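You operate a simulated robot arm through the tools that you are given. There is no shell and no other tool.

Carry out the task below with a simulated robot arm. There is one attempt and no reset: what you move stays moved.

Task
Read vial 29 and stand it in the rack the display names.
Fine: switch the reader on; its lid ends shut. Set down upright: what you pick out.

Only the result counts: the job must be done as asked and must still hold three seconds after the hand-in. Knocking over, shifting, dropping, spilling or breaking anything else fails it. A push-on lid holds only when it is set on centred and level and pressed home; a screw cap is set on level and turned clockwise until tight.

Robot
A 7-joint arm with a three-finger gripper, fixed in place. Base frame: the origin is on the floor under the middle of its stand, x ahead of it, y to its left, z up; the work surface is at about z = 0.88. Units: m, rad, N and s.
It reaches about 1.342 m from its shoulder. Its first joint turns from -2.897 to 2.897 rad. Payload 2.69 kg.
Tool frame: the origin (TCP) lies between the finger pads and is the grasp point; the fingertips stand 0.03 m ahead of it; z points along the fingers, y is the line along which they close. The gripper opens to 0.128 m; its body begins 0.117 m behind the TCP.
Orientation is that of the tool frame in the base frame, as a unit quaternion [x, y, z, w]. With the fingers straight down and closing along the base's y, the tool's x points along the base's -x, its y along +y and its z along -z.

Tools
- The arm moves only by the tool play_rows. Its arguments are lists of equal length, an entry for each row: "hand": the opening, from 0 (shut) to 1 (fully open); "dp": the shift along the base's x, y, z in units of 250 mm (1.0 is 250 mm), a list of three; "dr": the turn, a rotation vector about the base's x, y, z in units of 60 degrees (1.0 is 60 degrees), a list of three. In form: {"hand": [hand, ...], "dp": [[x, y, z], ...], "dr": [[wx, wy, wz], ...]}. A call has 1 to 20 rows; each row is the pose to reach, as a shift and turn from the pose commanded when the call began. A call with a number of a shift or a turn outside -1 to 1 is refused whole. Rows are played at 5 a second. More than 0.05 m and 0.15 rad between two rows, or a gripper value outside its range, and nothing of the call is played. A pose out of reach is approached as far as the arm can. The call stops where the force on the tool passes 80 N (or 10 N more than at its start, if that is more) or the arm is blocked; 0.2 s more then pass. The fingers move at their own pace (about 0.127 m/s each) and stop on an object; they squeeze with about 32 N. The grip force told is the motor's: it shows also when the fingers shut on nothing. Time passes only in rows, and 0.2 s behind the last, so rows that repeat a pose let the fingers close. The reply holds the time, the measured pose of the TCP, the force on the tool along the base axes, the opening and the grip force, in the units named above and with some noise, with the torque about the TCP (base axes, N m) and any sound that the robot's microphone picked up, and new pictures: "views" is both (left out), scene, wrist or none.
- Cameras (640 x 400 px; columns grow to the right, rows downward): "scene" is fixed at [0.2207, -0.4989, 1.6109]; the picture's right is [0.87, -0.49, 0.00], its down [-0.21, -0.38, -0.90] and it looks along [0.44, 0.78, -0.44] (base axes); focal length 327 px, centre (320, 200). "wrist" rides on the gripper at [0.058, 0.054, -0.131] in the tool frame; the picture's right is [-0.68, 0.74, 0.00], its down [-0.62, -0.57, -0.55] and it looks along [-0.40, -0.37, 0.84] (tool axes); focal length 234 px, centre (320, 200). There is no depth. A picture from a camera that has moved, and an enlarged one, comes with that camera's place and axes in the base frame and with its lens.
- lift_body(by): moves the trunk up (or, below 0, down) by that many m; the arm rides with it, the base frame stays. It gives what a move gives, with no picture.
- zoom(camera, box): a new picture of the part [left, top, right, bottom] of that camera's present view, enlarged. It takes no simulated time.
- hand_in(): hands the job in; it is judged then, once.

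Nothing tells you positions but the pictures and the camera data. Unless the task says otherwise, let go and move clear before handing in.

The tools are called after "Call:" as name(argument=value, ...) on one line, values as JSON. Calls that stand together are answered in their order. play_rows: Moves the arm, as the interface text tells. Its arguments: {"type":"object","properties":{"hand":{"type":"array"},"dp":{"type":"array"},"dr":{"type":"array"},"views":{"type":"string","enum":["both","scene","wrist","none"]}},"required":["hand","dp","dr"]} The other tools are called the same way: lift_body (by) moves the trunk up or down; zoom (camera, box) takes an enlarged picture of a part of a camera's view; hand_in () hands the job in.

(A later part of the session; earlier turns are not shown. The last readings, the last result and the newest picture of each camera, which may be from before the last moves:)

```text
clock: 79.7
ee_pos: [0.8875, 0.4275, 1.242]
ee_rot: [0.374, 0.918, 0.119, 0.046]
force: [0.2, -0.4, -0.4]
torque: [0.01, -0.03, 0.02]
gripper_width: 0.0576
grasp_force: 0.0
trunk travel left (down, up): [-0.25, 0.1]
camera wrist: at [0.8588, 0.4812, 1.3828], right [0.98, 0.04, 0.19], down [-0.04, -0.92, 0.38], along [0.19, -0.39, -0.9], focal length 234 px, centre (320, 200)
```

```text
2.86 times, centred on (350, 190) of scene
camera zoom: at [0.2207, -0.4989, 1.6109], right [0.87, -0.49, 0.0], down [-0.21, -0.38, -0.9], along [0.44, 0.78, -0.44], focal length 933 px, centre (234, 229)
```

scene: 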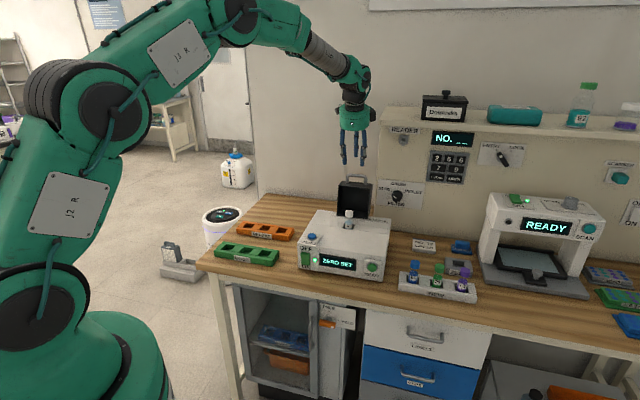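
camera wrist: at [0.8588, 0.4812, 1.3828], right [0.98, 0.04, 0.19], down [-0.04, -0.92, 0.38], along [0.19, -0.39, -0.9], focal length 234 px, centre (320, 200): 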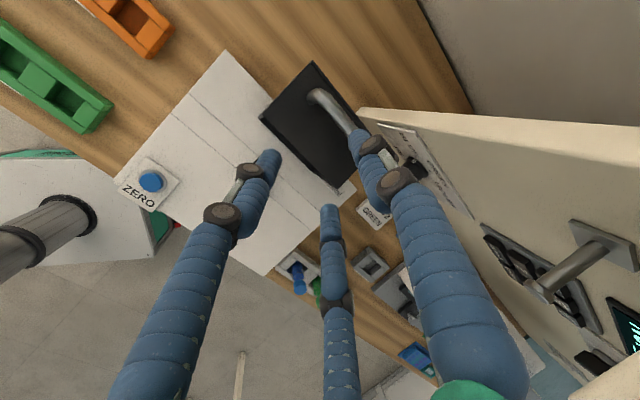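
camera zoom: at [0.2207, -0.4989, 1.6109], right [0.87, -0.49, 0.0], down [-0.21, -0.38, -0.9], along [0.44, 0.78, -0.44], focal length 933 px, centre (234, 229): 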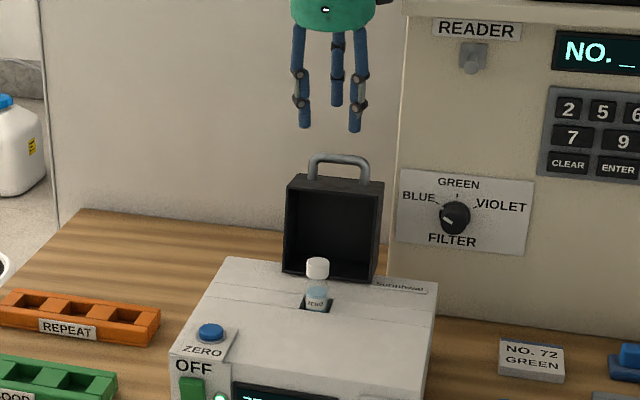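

The lid is open and the ZERO vial is standing. I'll take the earlier 8° tilt again and hover above the vial to pick it back up.

Call:
play_rows(hand=[0.42, 0.42, 0.42, 0.42, 0.42], dp=[[-0.08, -0.08, 0], [-0.16, -0.16, -0.05], [-0.23, -0.234, -0.18], [-0.23, -0.234, -0.328], [-0.23, -0.234, -0.328]], dr=[[-0.085, 0.019, -0.011], [-0.1698, 0.038, -0.0218], [-0.1698, 0.038, -0.0218], [-0.1698, 0.038, -0.0218], [-0.1698, 0.038, -0.0218]], views="wrist")

Call:
zoom(camera="wrist", box=[240, 60, 400, 220])

Call:
zoom(camera="scene", box=[310, 130, 390, 250])

```text
clock: 80.9
ee_pos: [0.8303, 0.3712, 1.1595]
ee_rot: [0.382, 0.921, 0.03, 0.063]
force: [-0.5, -0.4, -0.8]
torque: [-0.04, 0.03, 0.01]
gripper_width: 0.0538
grasp_force: 0.1
trunk travel left (down, up): [-0.25, 0.1]
camera wrist: at [0.8086, 0.4479, 1.2898], right [0.99, 0.04, 0.14], down [-0.04, -0.84, 0.54], along [0.14, -0.54, -0.83], focal length 234 px, centre (320, 200)
```

wrist: 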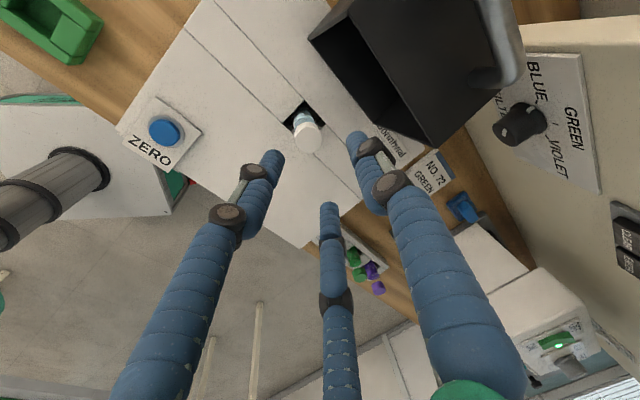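

```text
2.50 times, centred on (320, 140) of wrist
camera zoom: at [0.8086, 0.4479, 1.2898], right [0.99, 0.04, 0.14], down [-0.04, -0.84, 0.54], along [0.14, -0.54, -0.83], focal length 585 px, centre (320, 350)
```

zoom: 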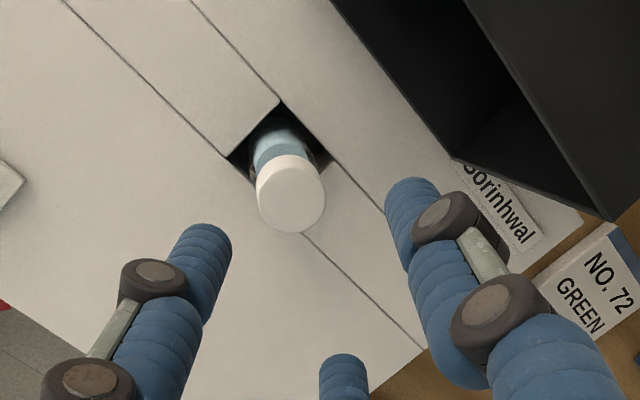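

```text
3.33 times, centred on (350, 190) of scene
camera zoom: at [0.2207, -0.4989, 1.6109], right [0.87, -0.49, 0.0], down [-0.21, -0.38, -0.9], along [0.44, 0.78, -0.44], focal length 1089 px, centre (220, 233)
```

zoom: 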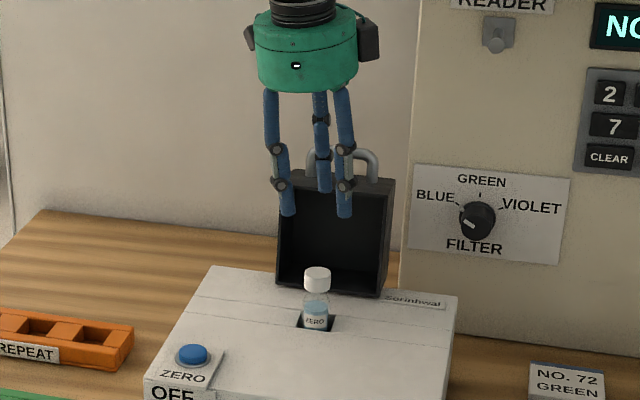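

The cap is centred within a few millimetres. I'll descend and grip the ZERO vial.

Call:
play_rows(hand=[0.42, 0.42, 0.42, 0.42, 0.34, 0.28, 0.22, 0.1, 0, 0], dp=[[0.009, -0.013, -0.16], [0.009, -0.013, -0.33], [0.009, -0.013, -0.46], [0.009, -0.013, -0.518], [0.009, -0.013, -0.518], [0.009, -0.013, -0.518], [0.009, -0.013, -0.518], [0.009, -0.013, -0.518], [0.009, -0.013, -0.518], [0.009, -0.013, -0.518]], dr=[[0, 0, 0], [0, 0, 0], [0, 0, 0], [0, 0, 0], [0, 0, 0], [0, 0, 0], [0, 0, 0], [0, 0, 0], [0, 0, 0], [0, 0, 0]], views="wrist")

Call:
zoom(camera="scene", box=[310, 150, 390, 250])

```text
clock: 83.1
ee_pos: [0.831, 0.3668, 1.0309]
ee_rot: [0.382, 0.922, 0.03, 0.063]
force: [0.4, 0.6, -0.1]
torque: [-0.05, 0.03, -0.01]
gripper_width: 0.0315
grasp_force: 32.4
trunk travel left (down, up): [-0.25, 0.1]
camera wrist: at [0.8099, 0.4443, 1.1605], right [0.99, 0.04, 0.14], down [-0.04, -0.84, 0.54], along [0.14, -0.54, -0.83], focal length 234 px, centre (320, 200)
```

wrist: 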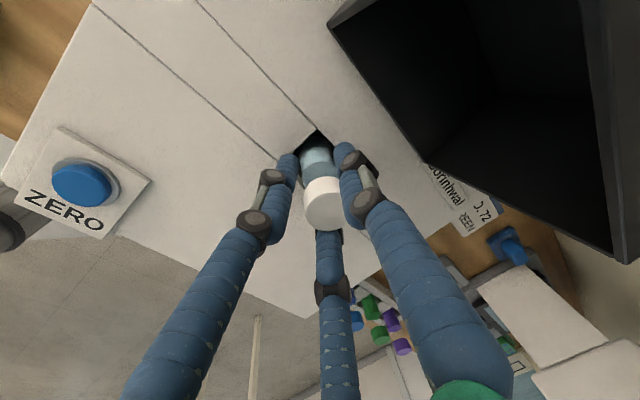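

```text
4.00 times, centred on (350, 200) of scene
camera zoom: at [0.2207, -0.4989, 1.6109], right [0.87, -0.49, 0.0], down [-0.21, -0.38, -0.9], along [0.44, 0.78, -0.44], focal length 1306 px, centre (200, 200)
```

zoom: 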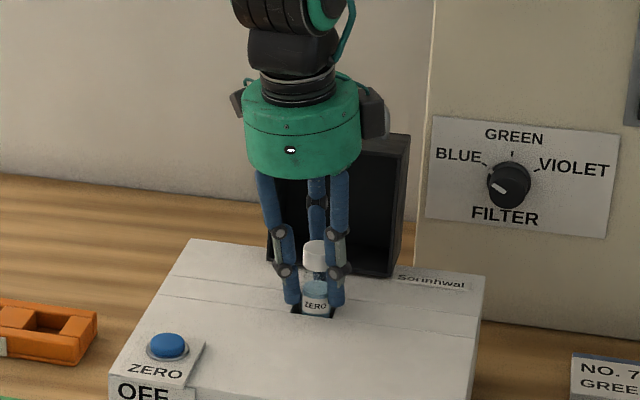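

The ZERO vial is gripped. I'll lift it clear and carry it back toward its holder, first leg.

Call:
play_rows(hand=[0, 0, 0, 0, 0, 0, 0, 0], dp=[[0, 0, 0.08], [0, 0, 0.22], [0, 0, 0.38], [0, 0, 0.5], [0.12, -0.125, 0.5], [0.25, -0.26, 0.5], [0.38, -0.395, 0.5], [0.51, -0.53, 0.5]], dr=[[0, 0, 0], [0, 0, 0], [0, 0, 0], [0, 0, 0], [0, 0, 0], [0, 0, 0], [0, 0, 0], [0, 0, 0]], views="scene")

Call:
zoom(camera="scene", box=[310, 120, 480, 260])

```text
clock: 84.9
ee_pos: [0.9592, 0.2345, 1.1543]
ee_rot: [0.381, 0.922, 0.029, 0.063]
force: [-0.2, 0.4, -1.1]
torque: [0.0, -0.04, 0.04]
gripper_width: 0.031
grasp_force: 32.3
trunk travel left (down, up): [-0.25, 0.1]
```

scene: 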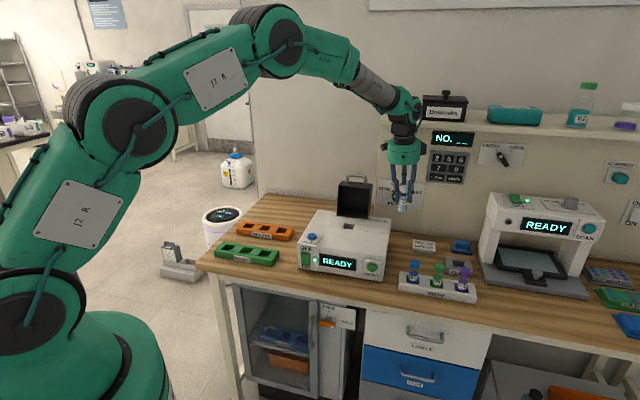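

```text
2.86 times, centred on (395, 190) of scene
camera zoom: at [0.2207, -0.4989, 1.6109], right [0.87, -0.49, 0.0], down [-0.21, -0.38, -0.9], along [0.44, 0.78, -0.44], focal length 933 px, centre (106, 229)
```

zoom: 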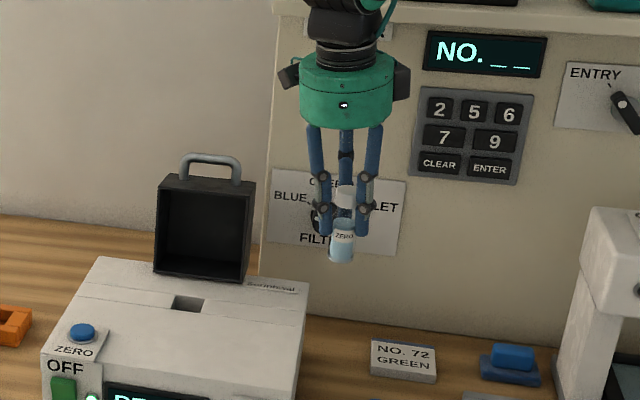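

The display is back to READY. I'll continue to the ZERO holder.

Call:
play_rows(hand=[0, 0, 0, 0, 0, 0, 0], dp=[[0.12, -0.13, 0], [0.24, -0.26, 0], [0.36, -0.39, 0], [0.48, -0.52, 0], [0.592, -0.638, 0], [0.592, -0.638, -0.18], [0.592, -0.638, -0.28]], dr=[[0, 0, 0], [0, 0, 0], [0, 0, 0], [0, 0, 0], [0, 0, 0], [0, 0, 0], [0, 0, 0]], views="both")

Call:
zoom(camera="wrist", box=[240, 60, 400, 220])

Call:
zoom(camera="scene", box=[420, 190, 500, 290])

```text
clock: 86.5
ee_pos: [1.1084, 0.0763, 1.0831]
ee_rot: [0.381, 0.922, 0.03, 0.062]
force: [0.3, 0.3, 0.1]
torque: [-0.04, 0.03, -0.02]
gripper_width: 0.0315
grasp_force: 32.1
trunk travel left (down, up): [-0.25, 0.1]
camera wrist: at [1.0856, 0.1536, 1.2149], right [0.99, 0.04, 0.14], down [-0.04, -0.84, 0.54], along [0.14, -0.54, -0.83], focal length 234 px, centre (320, 200)
```

scene: 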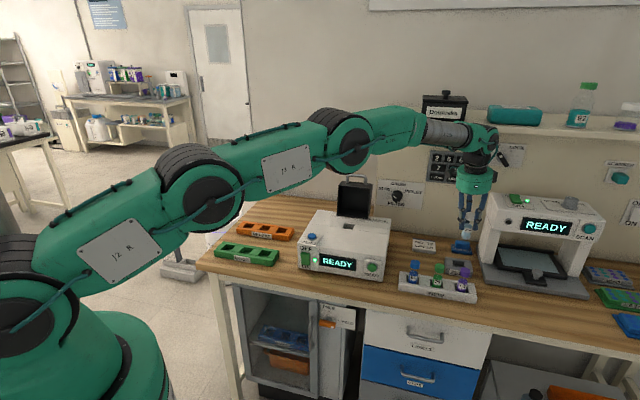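
wrist: 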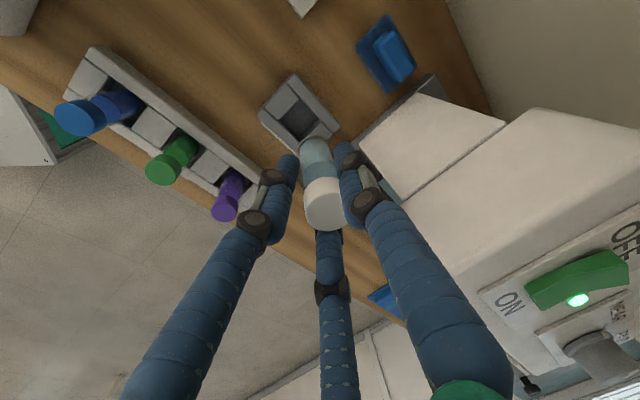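

```text
2.50 times, centred on (320, 140) of wrist
camera zoom: at [1.0856, 0.1536, 1.2149], right [0.99, 0.04, 0.14], down [-0.04, -0.84, 0.54], along [0.14, -0.54, -0.83], focal length 585 px, centre (320, 350)
```

zoom: 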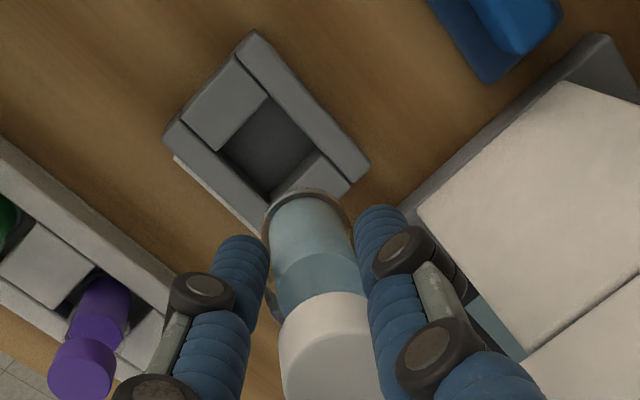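

```text
4.00 times, centred on (460, 240) of scene
camera zoom: at [0.2207, -0.4989, 1.6109], right [0.87, -0.49, 0.0], down [-0.21, -0.38, -0.9], along [0.44, 0.78, -0.44], focal length 1306 px, centre (-240, 40)
```

zoom: 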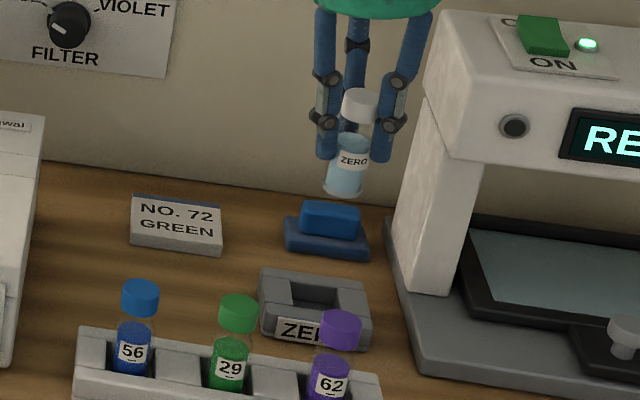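

The vial hangs vertically above its holder and is about 5 mm to the right of the slot centre. I'll shift 4 mm and lower to just above the holder, then check.

Call:
play_rows(hand=[0, 0, 0, 0], dp=[[-0.014, 0.008, 0], [-0.014, 0.008, -0.14], [-0.014, 0.008, -0.28], [-0.014, 0.008, -0.38]], dr=[[0, 0, 0], [0, 0, 0], [0, 0, 0], [0, 0, 0]], views="wrist")

Call:
zoom(camera="wrist", box=[240, 60, 400, 220])

Call:
zoom(camera="scene", box=[430, 210, 490, 290])

```text
clock: 87.5
ee_pos: [1.1042, 0.0773, 0.9902]
ee_rot: [0.381, 0.922, 0.03, 0.065]
force: [0.6, 0.2, 0.5]
torque: [-0.01, 0.06, 0.0]
gripper_width: 0.0314
grasp_force: 31.8
trunk travel left (down, up): [-0.25, 0.1]
camera wrist: at [1.0823, 0.1548, 1.1208], right [0.99, 0.04, 0.14], down [-0.04, -0.84, 0.54], along [0.14, -0.54, -0.83], focal length 234 px, centre (320, 200)
```

wrist: 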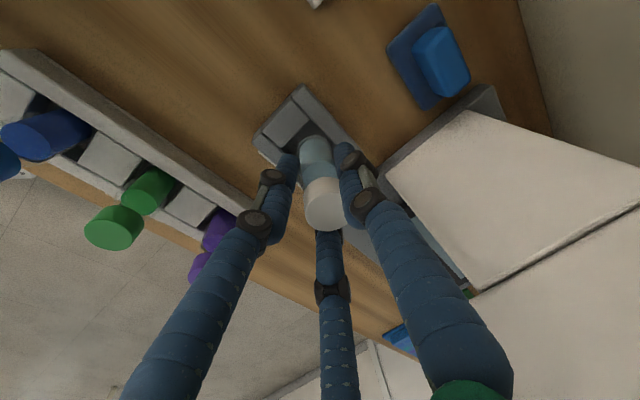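

```text
2.50 times, centred on (320, 140) of wrist
camera zoom: at [1.0823, 0.1548, 1.1208], right [0.99, 0.04, 0.14], down [-0.04, -0.84, 0.54], along [0.14, -0.54, -0.83], focal length 585 px, centre (320, 350)
```

zoom: 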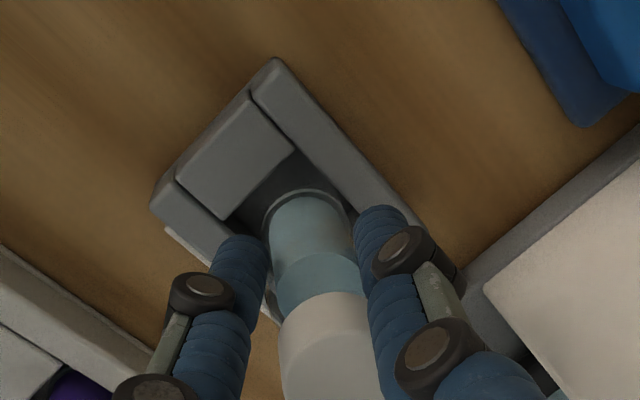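

```text
5.00 times, centred on (460, 250) of scene
camera zoom: at [0.2207, -0.4989, 1.6109], right [0.87, -0.49, 0.0], down [-0.21, -0.38, -0.9], along [0.44, 0.78, -0.44], focal length 1633 px, centre (-380, -50)
```

zoom: 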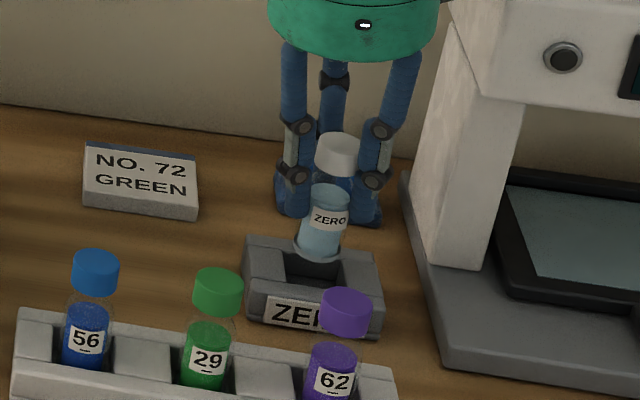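

The base is now nearly over the slot. I'll nudge 2 mm and lower it in small steps until it seats.

Call:
play_rows(hand=[0, 0, 0, 0], dp=[[-0.008, 0.002, -0.02], [-0.008, 0.002, -0.05], [-0.008, 0.002, -0.08], [-0.008, 0.002, -0.105]], dr=[[0, 0, 0], [0, 0, 0], [0, 0, 0], [0, 0, 0]], views="wrist")

Call:
zoom(camera="scene", box=[430, 210, 490, 290])

Call:
zoom(camera="wrist", box=[240, 60, 400, 220])

```text
clock: 88.5
ee_pos: [1.1025, 0.0771, 0.9643]
ee_rot: [0.381, 0.922, 0.03, 0.063]
force: [0.6, -0.6, -0.7]
torque: [0.03, -0.01, -0.02]
gripper_width: 0.0313
grasp_force: 31.9
trunk travel left (down, up): [-0.25, 0.1]
camera wrist: at [1.0806, 0.1553, 1.0938], right [0.99, 0.04, 0.14], down [-0.04, -0.84, 0.54], along [0.14, -0.54, -0.83], focal length 234 px, centre (320, 200)
```

wrist: 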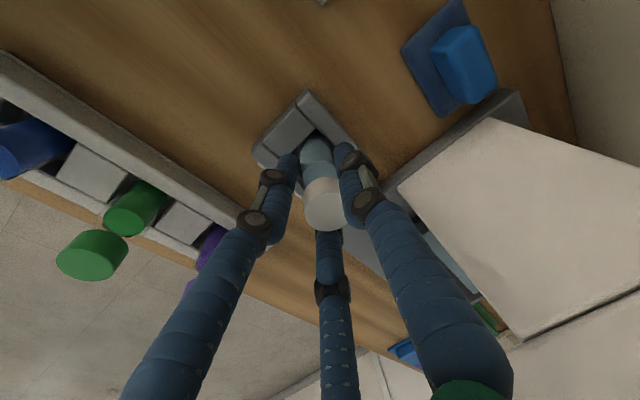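

```text
5.00 times, centred on (460, 250) of scene
camera zoom: at [0.2207, -0.4989, 1.6109], right [0.87, -0.49, 0.0], down [-0.21, -0.38, -0.9], along [0.44, 0.78, -0.44], focal length 1633 px, centre (-380, -50)
```

zoom: 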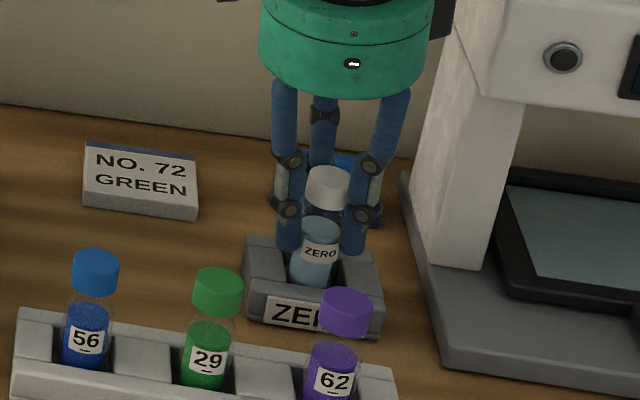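

```text
2.50 times, centred on (320, 140) of wrist
camera zoom: at [1.0806, 0.1553, 1.0938], right [0.99, 0.04, 0.14], down [-0.04, -0.84, 0.54], along [0.14, -0.54, -0.83], focal length 585 px, centre (320, 350)
```

zoom: 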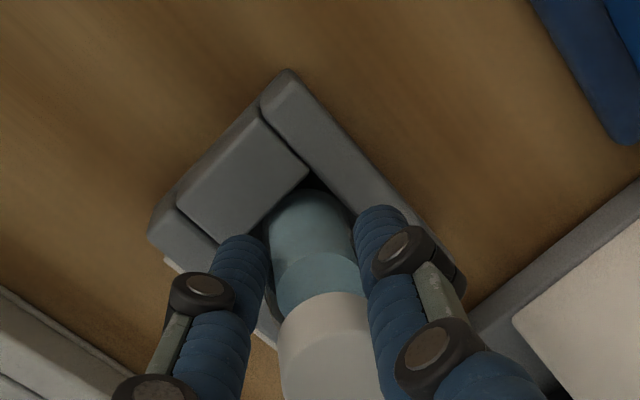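

The vial is inside the slot and close to its left wall. I'll centre it by 1.5 mm and lower until it rests on the floor.

Call:
play_rows(hand=[0, 0, 0, 0], dp=[[0.006, -0.003, 0], [0.006, -0.003, -0.016], [0.006, -0.003, -0.028], [0.006, -0.003, -0.036]], dr=[[0, 0, 0], [0, 0, 0], [0, 0, 0], [0, 0, 0]], views="none")

Call:
zoom(camera="scene", box=[430, 210, 490, 290])

```text
clock: 89.5
ee_pos: [1.1032, 0.0768, 0.9556]
ee_rot: [0.382, 0.922, 0.03, 0.065]
force: [-0.5, -0.2, 4.9]
torque: [-0.13, 0.11, -0.01]
gripper_width: 0.0316
grasp_force: 31.8
trunk travel left (down, up): [-0.25, 0.1]
```

```text
5.00 times, centred on (460, 250) of scene
camera zoom: at [0.2207, -0.4989, 1.6109], right [0.87, -0.49, 0.0], down [-0.21, -0.38, -0.9], along [0.44, 0.78, -0.44], focal length 1633 px, centre (-380, -50)
```

zoom: 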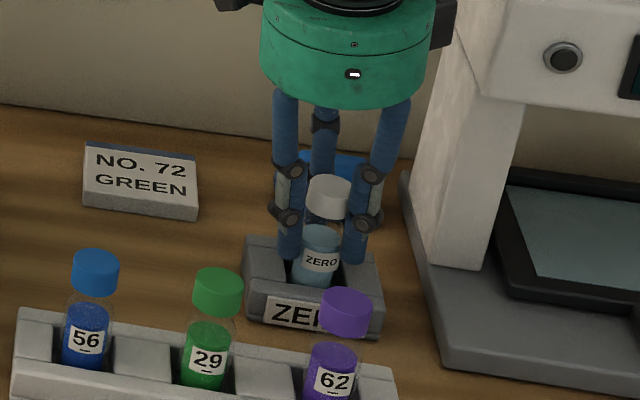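

The vial is seated; the height matches the pick-up height, with light contact. I'll open the fingers and rise.

Call:
play_rows(hand=[0.15, 0.25, 0.32, 0.38, 0.42, 0.42, 0.42, 0.42, 0.42], dp=[[0, 0, 0], [0, 0, 0], [0, 0, 0], [0, 0, 0], [0, 0, 0], [0, 0, 0.1], [0, 0, 0.25], [-0.02, 0, 0.4], [-0.05, 0, 0.58]], dr=[[0, 0, 0], [0, 0, 0], [0, 0, 0], [0, 0, 0], [0, 0, 0], [0, 0, 0], [0, 0, 0], [0, 0, 0], [0, 0, 0]], views="both")

Call:
zoom(camera="scene", box=[390, 210, 500, 310])

Call:
zoom(camera="wrist", box=[60, 40, 400, 240])

```text
clock: 91.5
ee_pos: [1.0906, 0.0774, 1.1005]
ee_rot: [0.381, 0.922, 0.029, 0.063]
force: [0.2, -0.4, -0.3]
torque: [-0.02, -0.03, 0.02]
gripper_width: 0.0539
grasp_force: 0.2
trunk travel left (down, up): [-0.25, 0.1]
camera wrist: at [1.0684, 0.155, 1.2309], right [0.99, 0.04, 0.14], down [-0.04, -0.84, 0.54], along [0.14, -0.54, -0.83], focal length 234 px, centre (320, 200)
```

scene: 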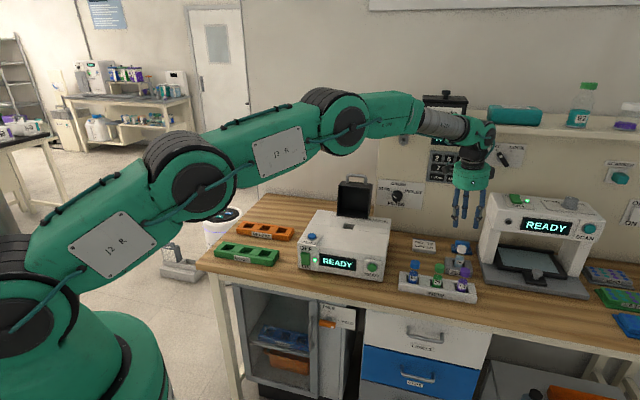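
wrist: 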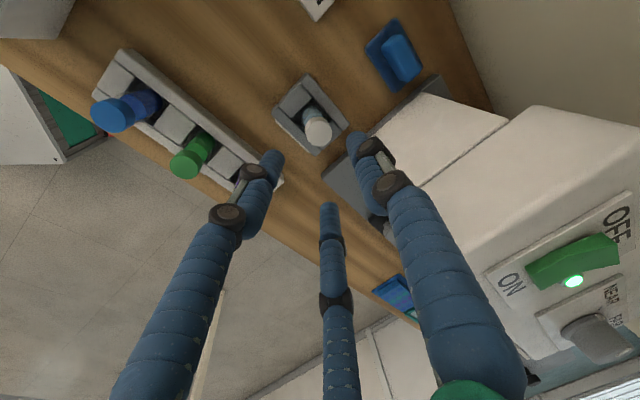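

```text
4.00 times, centred on (445, 260) of scene
camera zoom: at [0.2207, -0.4989, 1.6109], right [0.87, -0.49, 0.0], down [-0.21, -0.38, -0.9], along [0.44, 0.78, -0.44], focal length 1306 px, centre (-180, -40)
```

zoom: 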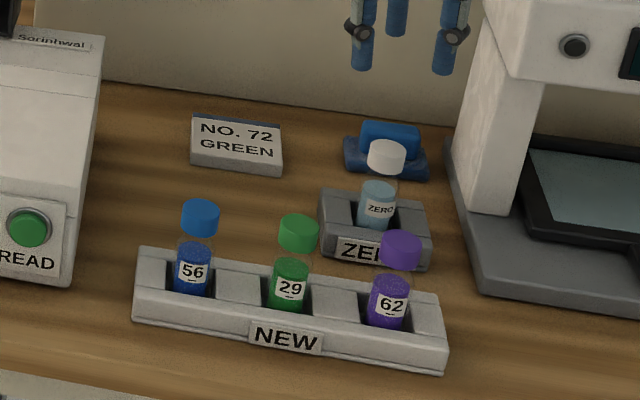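

```text
1.88 times, centred on (230, 140) of wrist
camera zoom: at [1.0684, 0.155, 1.2309], right [0.99, 0.04, 0.14], down [-0.04, -0.84, 0.54], along [0.14, -0.54, -0.83], focal length 441 px, centre (489, 313)
```

zoom: 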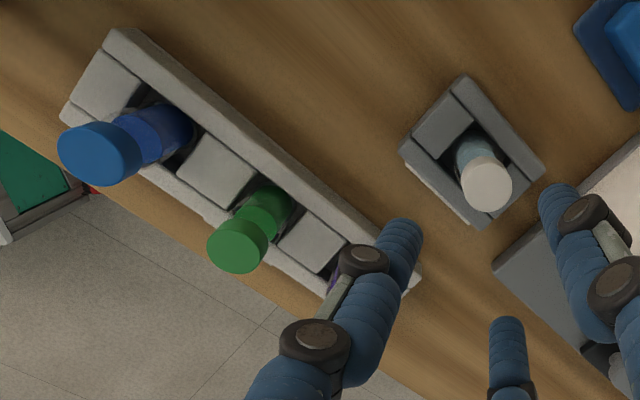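

The ZERO vial is back upright in its holder and nothing else moved. Now I'll make the tool vertical and move above vial 29.

Call:
play_rows(hand=[0.42, 0.42, 0.42, 0.42, 0.42], dp=[[-0.13, -0.037, 0.04], [-0.26, -0.075, 0.04], [-0.4, -0.112, 0.04], [-0.534, -0.15, 0.04], [-0.534, -0.15, 0.04]], dr=[[-0.0035, 0.066, 0], [-0.0071, 0.1327, 0], [-0.0071, 0.1327, 0], [-0.0071, 0.1327, 0], [-0.0071, 0.1327, 0]], views="both")

Call:
zoom(camera="wrist", box=[200, 60, 420, 230])

Call:
zoom(camera="scene", box=[390, 180, 500, 310])

```text
clock: 92.7
ee_pos: [0.9561, 0.0395, 1.1088]
ee_rot: [0.382, 0.924, 0.0, 0.0]
force: [-0.2, 0.1, -0.1]
torque: [-0.01, -0.06, -0.01]
gripper_width: 0.054
grasp_force: 0.0
trunk travel left (down, up): [-0.25, 0.1]
camera wrist: at [0.9529, 0.1178, 1.2414], right [1.0, 0.04, 0.0], down [0.04, -0.83, 0.55], along [0.02, -0.55, -0.84], focal length 234 px, centre (320, 200)
```

scene: 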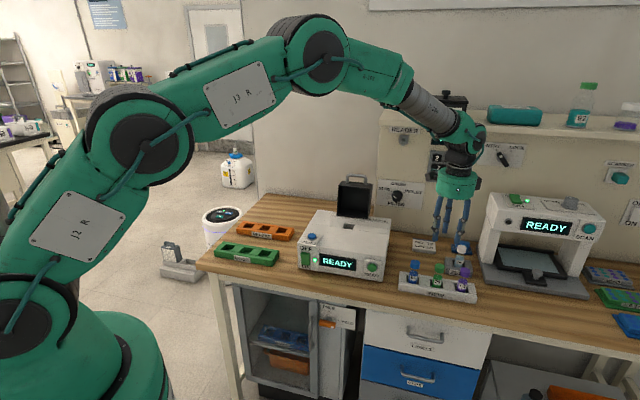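
wrist: 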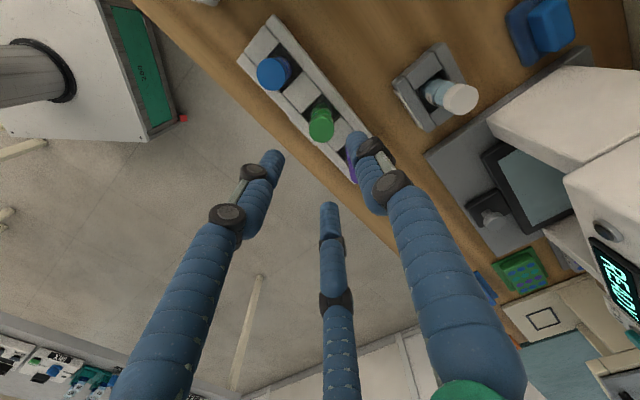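

```text
2.35 times, centred on (310, 145) of wrist
camera zoom: at [0.9529, 0.1178, 1.2414], right [1.0, 0.04, 0.0], down [0.04, -0.83, 0.55], along [0.02, -0.55, -0.84], focal length 551 px, centre (344, 329)
```

zoom: 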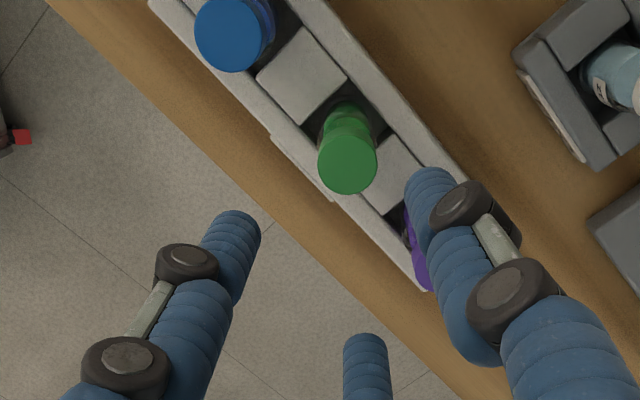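

```text
3.08 times, centred on (445, 245) of scene
camera zoom: at [0.2207, -0.4989, 1.6109], right [0.87, -0.49, 0.0], down [-0.21, -0.38, -0.9], along [0.44, 0.78, -0.44], focal length 1005 px, centre (-65, 62)
```

zoom: 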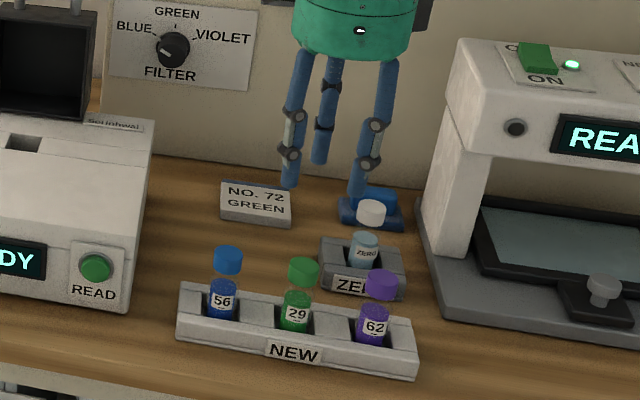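

Vial 29's cap is at about (0.958, 0.038), nearly under the tool. I'll descend around it, keeping clear of its neighbours.

Call:
play_rows(hand=[0.42, 0.42, 0.42, 0.42, 0.42], dp=[[0.006, -0.005, -0.16], [0.006, -0.005, -0.32], [0.006, -0.005, -0.47], [0.006, -0.005, -0.605], [0.006, -0.005, -0.605]], dr=[[0, 0, 0], [0, 0, 0], [0, 0, 0], [0, 0, 0], [0, 0, 0]], views="wrist")

Call:
zoom(camera="wrist", box=[220, 100, 420, 260])

Call:
zoom(camera="scene", box=[390, 200, 500, 310])

```text
clock: 93.9
ee_pos: [0.9606, 0.0384, 0.9583]
ee_rot: [0.382, 0.924, 0.0, 0.001]
force: [0.2, 0.0, -0.7]
torque: [0.0, 0.06, 0.0]
gripper_width: 0.0537
grasp_force: 0.1
trunk travel left (down, up): [-0.25, 0.1]
camera wrist: at [0.9563, 0.1172, 1.0892], right [1.0, 0.04, 0.0], down [0.04, -0.83, 0.55], along [0.02, -0.55, -0.84], focal length 234 px, centre (320, 200)
```

wrist: 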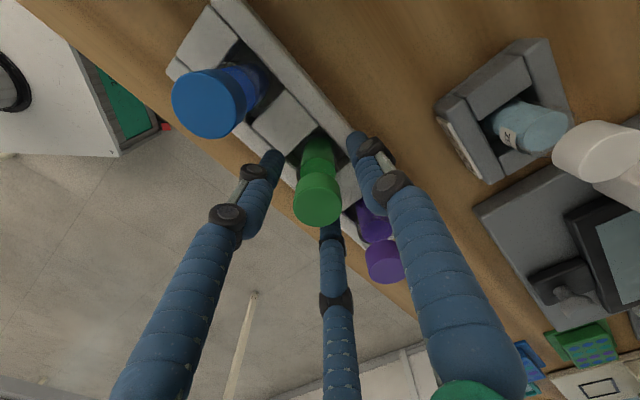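

```text
2.50 times, centred on (320, 180) of wrist
camera zoom: at [0.9563, 0.1172, 1.0892], right [1.0, 0.04, 0.0], down [0.04, -0.83, 0.55], along [0.02, -0.55, -0.84], focal length 585 px, centre (320, 250)
```

zoom: 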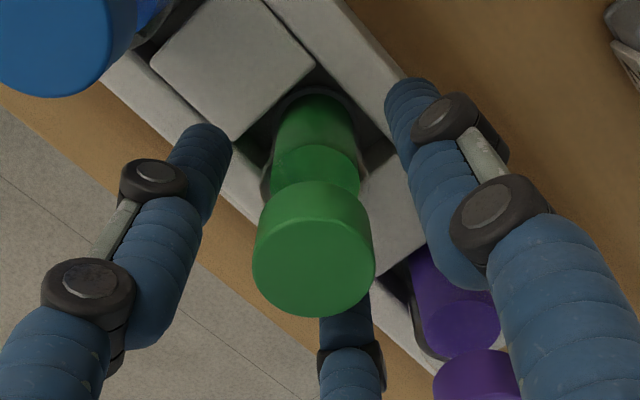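

```text
3.64 times, centred on (445, 255) of scene
camera zoom: at [0.2207, -0.4989, 1.6109], right [0.87, -0.49, 0.0], down [-0.21, -0.38, -0.9], along [0.44, 0.78, -0.44], focal length 1188 px, centre (-134, 0)
```

zoom: 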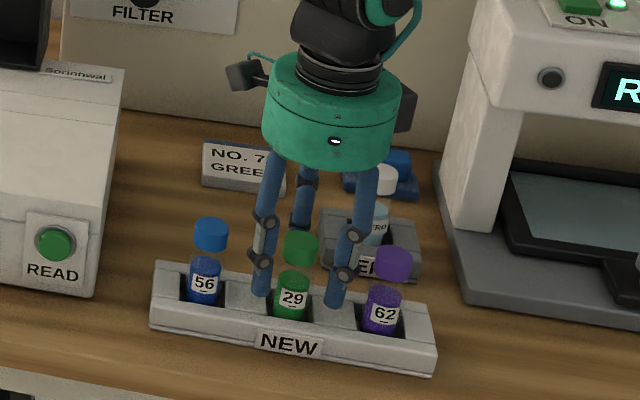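

Vial 29 is centred between the fingers and its neighbours are clear. I'll close on the cap.

Call:
play_rows(hand=[0.34, 0.3, 0.26, 0.22, 0.15, 0.05, 0, 0], dp=[[0, 0, 0], [0, 0, 0], [0, 0, 0], [0, 0, 0], [0, 0, 0], [0, 0, 0], [0, 0, 0], [0, 0, 0]], dr=[[0, 0, 0], [0, 0, 0], [0, 0, 0], [0, 0, 0], [0, 0, 0], [0, 0, 0], [0, 0, 0], [0, 0, 0]], views="wrist")

Call:
zoom(camera="scene", box=[390, 200, 500, 310])

```text
clock: 95.7
ee_pos: [0.9587, 0.0381, 0.9583]
ee_rot: [0.382, 0.924, -0.001, 0.001]
force: [0.5, 0.1, -0.2]
torque: [0.03, 0.01, -0.02]
gripper_width: 0.0302
grasp_force: 31.6
trunk travel left (down, up): [-0.25, 0.1]
camera wrist: at [0.9557, 0.1172, 1.0898], right [1.0, 0.04, 0.0], down [0.04, -0.83, 0.55], along [0.02, -0.55, -0.84], focal length 234 px, centre (320, 200)
```

wrist: 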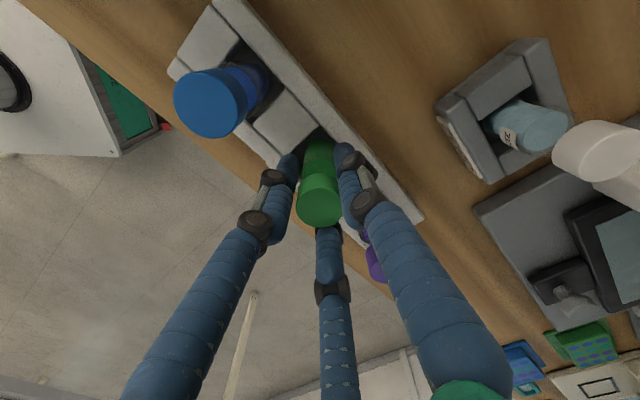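

```text
3.64 times, centred on (445, 255) of scene
camera zoom: at [0.2207, -0.4989, 1.6109], right [0.87, -0.49, 0.0], down [-0.21, -0.38, -0.9], along [0.44, 0.78, -0.44], focal length 1188 px, centre (-134, 0)
```

zoom: 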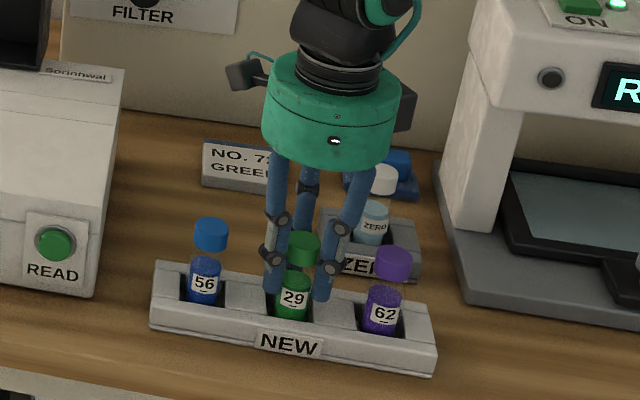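

Vial 29 is gripped. I'll lift it straight out and begin carrying it toward the reader.

Call:
play_rows(hand=[0, 0, 0, 0, 0, 0, 0, 0, 0, 0], dp=[[0, 0, 0.06], [0, 0, 0.18], [0, 0, 0.34], [0, 0, 0.5], [0, 0, 0.66], [0, 0, 0.78], [-0.06, 0.16, 0.78], [-0.12, 0.32, 0.78], [-0.18, 0.48, 0.78], [-0.25, 0.65, 0.78]], dr=[[0, 0, 0], [0, 0, 0], [0, 0, 0], [0, 0, 0], [0, 0, 0], [0, 0, 0], [0, 0, 0], [0, 0, 0], [0, 0, 0], [0, 0, 0]], views="scene")

Call:
zoom(camera="scene", box=[340, 120, 500, 310])

```text
clock: 97.9
ee_pos: [0.8961, 0.1987, 1.1532]
ee_rot: [0.382, 0.924, 0.0, 0.001]
force: [0.8, -0.9, -0.4]
torque: [0.0, -0.03, 0.01]
gripper_width: 0.0306
grasp_force: 32.1
trunk travel left (down, up): [-0.25, 0.1]
```

scene: 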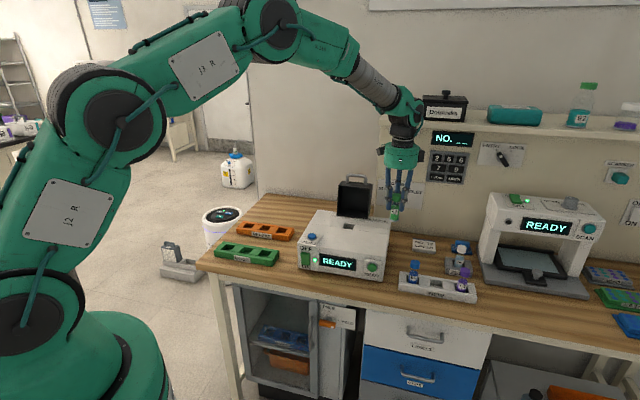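

```text
2.11 times, centred on (420, 215) of scene
camera zoom: at [0.2207, -0.4989, 1.6109], right [0.87, -0.49, 0.0], down [-0.21, -0.38, -0.9], along [0.44, 0.78, -0.44], focal length 688 px, centre (110, 168)
```

zoom: 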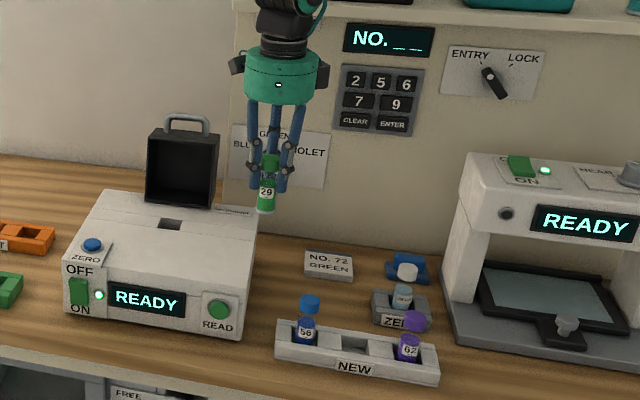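

Vial 29 is in hand and the other vials are undisturbed. I'll continue to above the well.

Call:
play_rows(hand=[0, 0, 0, 0, 0, 0], dp=[[-0.05, 0.14, 0], [-0.1, 0.28, 0], [-0.15, 0.42, 0], [-0.2, 0.56, 0], [-0.2524, 0.681, 0], [-0.2524, 0.681, -0.2]], dr=[[0, 0, 0], [0, 0, 0], [0, 0, 0], [0, 0, 0], [0, 0, 0], [0, 0, 0]], views="both")

Call:
zoom(camera="scene", box=[325, 170, 375, 240])

Call:
zoom(camera="wrist", box=[260, 70, 380, 240])

```text
clock: 99.3
ee_pos: [0.8322, 0.3703, 1.1028]
ee_rot: [0.382, 0.924, 0.001, 0.001]
force: [0.1, -0.2, 0.7]
torque: [-0.01, -0.01, 0.0]
gripper_width: 0.0301
grasp_force: 32.2
trunk travel left (down, up): [-0.25, 0.1]
camera wrist: at [0.8292, 0.4495, 1.2346], right [1.0, 0.04, 0.0], down [0.03, -0.83, 0.55], along [0.03, -0.55, -0.84], focal length 234 px, centre (320, 200)
```

scene: 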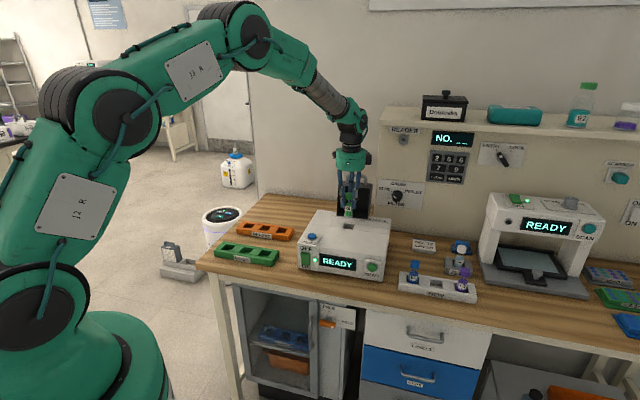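
wrist: 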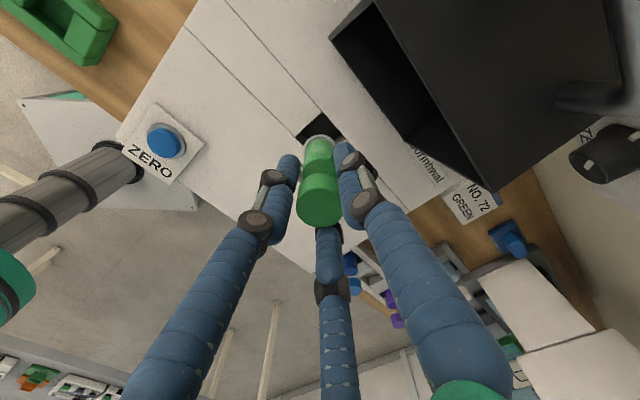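

```text
5.71 times, centred on (350, 205) of scene
camera zoom: at [0.2207, -0.4989, 1.6109], right [0.87, -0.49, 0.0], down [-0.21, -0.38, -0.9], along [0.44, 0.78, -0.44], focal length 1866 px, centre (149, 171)
```

zoom: 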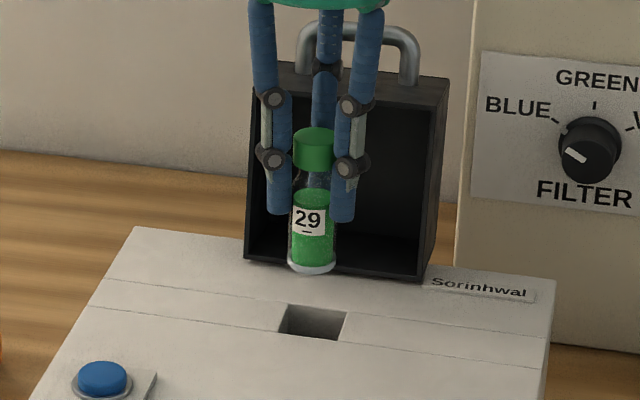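

```text
2.35 times, centred on (320, 155) of wrist
camera zoom: at [0.8292, 0.4495, 1.2346], right [1.0, 0.04, 0.0], down [0.03, -0.83, 0.55], along [0.03, -0.55, -0.84], focal length 551 px, centre (320, 306)
```

zoom: 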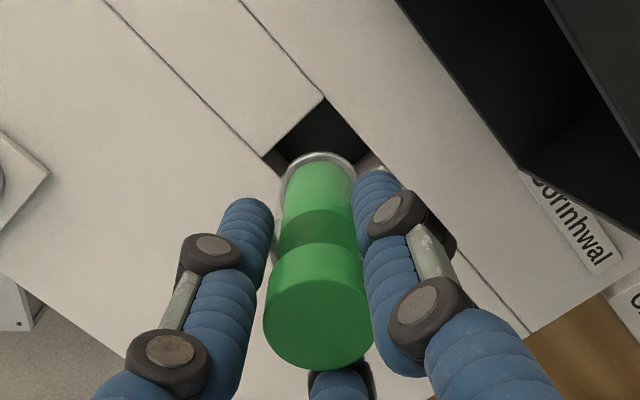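

Vial 29 hangs vertically and is aligned with the well to within a couple of millimetres. I'll lower it to just entering the well and check.

Call:
play_rows(hand=[0, 0, 0, 0], dp=[[0.004, -0.002, -0.06], [0.004, -0.002, -0.12], [0.004, -0.002, -0.17], [0.004, -0.002, -0.2]], dr=[[0, 0, 0], [0, 0, 0], [0, 0, 0], [0, 0, 0]], views="wrist")

Call:
zoom(camera="scene", box=[325, 170, 375, 240])

Call:
zoom(camera="wrist", box=[260, 70, 380, 240])

```text
clock: 100.3
ee_pos: [0.8339, 0.3699, 1.0539]
ee_rot: [0.382, 0.924, 0.0, 0.001]
force: [0.3, 1.0, -0.6]
torque: [-0.01, -0.01, 0.0]
gripper_width: 0.0304
grasp_force: 32.2
trunk travel left (down, up): [-0.25, 0.1]
camera wrist: at [0.8308, 0.4484, 1.185], right [1.0, 0.04, 0.0], down [0.04, -0.83, 0.55], along [0.03, -0.55, -0.84], focal length 234 px, centre (320, 200)
```

wrist: 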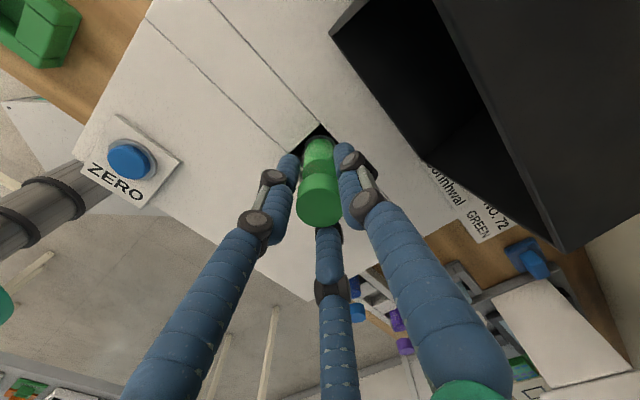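

```text
5.71 times, centred on (350, 205) of scene
camera zoom: at [0.2207, -0.4989, 1.6109], right [0.87, -0.49, 0.0], down [-0.21, -0.38, -0.9], along [0.44, 0.78, -0.44], focal length 1866 px, centre (149, 171)
```

zoom: 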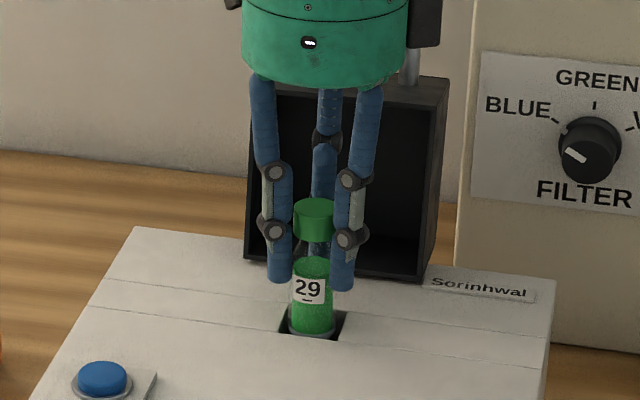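

```text
2.35 times, centred on (320, 155) of wrist
camera zoom: at [0.8308, 0.4484, 1.185], right [1.0, 0.04, 0.0], down [0.04, -0.83, 0.55], along [0.03, -0.55, -0.84], focal length 551 px, centre (320, 306)
```

zoom: 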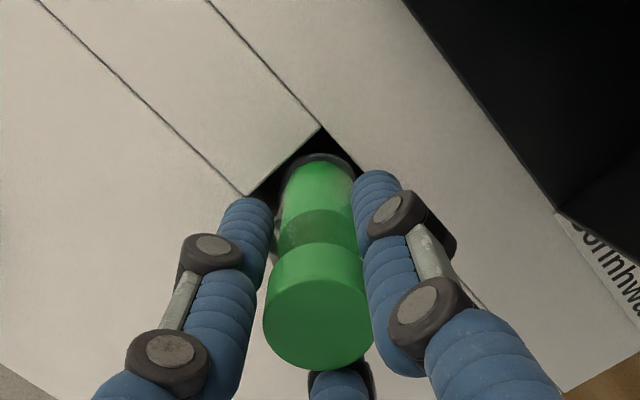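

The base is in the well with no contact force. I'll keep lowering gently until it seats.

Call:
play_rows(hand=[0, 0, 0, 0], dp=[[0, 0, -0.03], [0, 0, -0.056], [0, 0, -0.076], [0, 0, -0.09]], dr=[[0, 0, 0], [0, 0, 0], [0, 0, 0], [0, 0, 0]], views="none")

Call:
zoom(camera="scene", box=[325, 170, 375, 240])

```text
clock: 101.3
ee_pos: [0.8354, 0.3699, 1.0319]
ee_rot: [0.382, 0.924, 0.002, 0.001]
force: [-0.9, 0.0, 7.6]
torque: [-0.06, 0.18, -0.01]
gripper_width: 0.0304
grasp_force: 31.9
trunk travel left (down, up): [-0.25, 0.1]
```

```text
5.71 times, centred on (350, 205) of scene
camera zoom: at [0.2207, -0.4989, 1.6109], right [0.87, -0.49, 0.0], down [-0.21, -0.38, -0.9], along [0.44, 0.78, -0.44], focal length 1866 px, centre (149, 171)
```

zoom: 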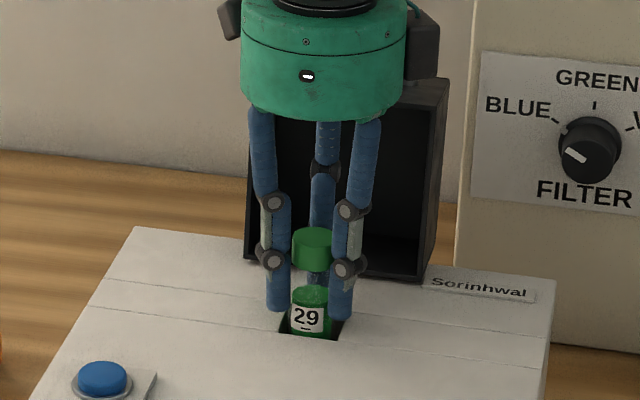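

Vial 29 is seated in the well. I'll release it and rise.

Call:
play_rows(hand=[0.15, 0.25, 0.32, 0.38, 0.42, 0.42, 0.42, 0.42, 0.42, 0.42], dp=[[0, 0, 0.004], [0, 0, 0.004], [0, 0, 0.004], [0, 0, 0.004], [0, 0, 0.004], [0, 0, 0.1], [0, 0, 0.25], [0, 0, 0.42], [0, 0, 0.58], [0, 0, 0.72]], dr=[[0, 0, 0], [0, 0, 0], [0, 0, 0], [0, 0, 0], [0, 0, 0], [0, 0, 0], [0, 0, 0], [0, 0, 0], [0, 0, 0], [0, 0, 0]], views="both")

Call:
zoom(camera="scene", box=[310, 130, 390, 250])

```text
clock: 103.5
ee_pos: [0.8341, 0.3703, 1.2114]
ee_rot: [0.382, 0.924, 0.0, 0.0]
force: [-0.6, 0.2, -0.2]
torque: [0.01, -0.02, 0.01]
gripper_width: 0.0536
grasp_force: 0.0
trunk travel left (down, up): [-0.25, 0.1]
camera wrist: at [0.831, 0.4488, 1.3425], right [1.0, 0.04, 0.0], down [0.04, -0.83, 0.55], along [0.02, -0.55, -0.84], focal length 234 px, centre (320, 200)
```

scene: 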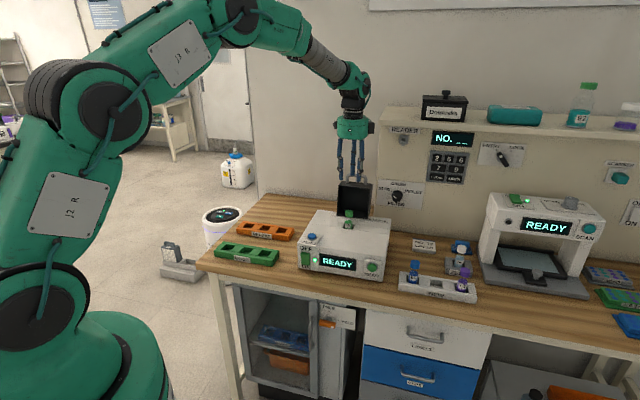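
wrist: 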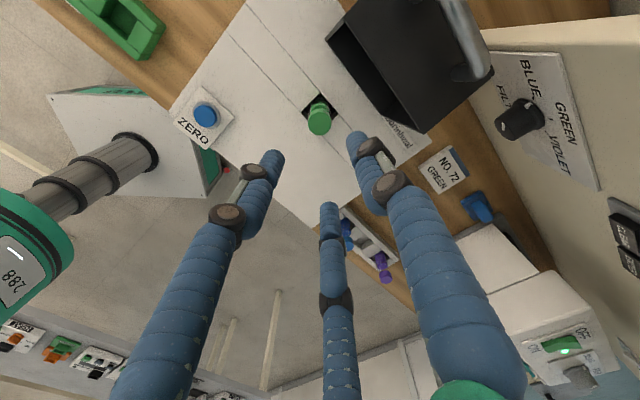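

```text
3.33 times, centred on (350, 190) of scene
camera zoom: at [0.2207, -0.4989, 1.6109], right [0.87, -0.49, 0.0], down [-0.21, -0.38, -0.9], along [0.44, 0.78, -0.44], focal length 1089 px, centre (220, 233)
```

zoom: 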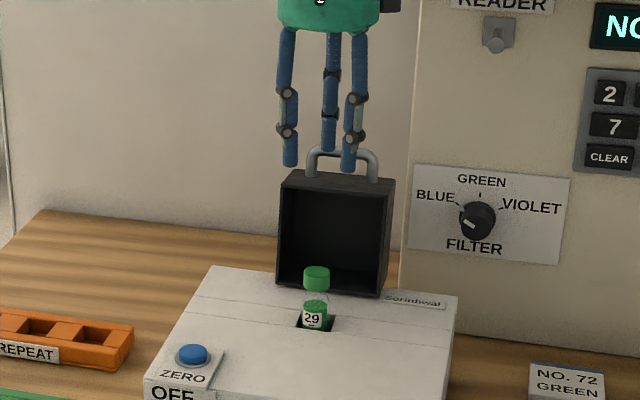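

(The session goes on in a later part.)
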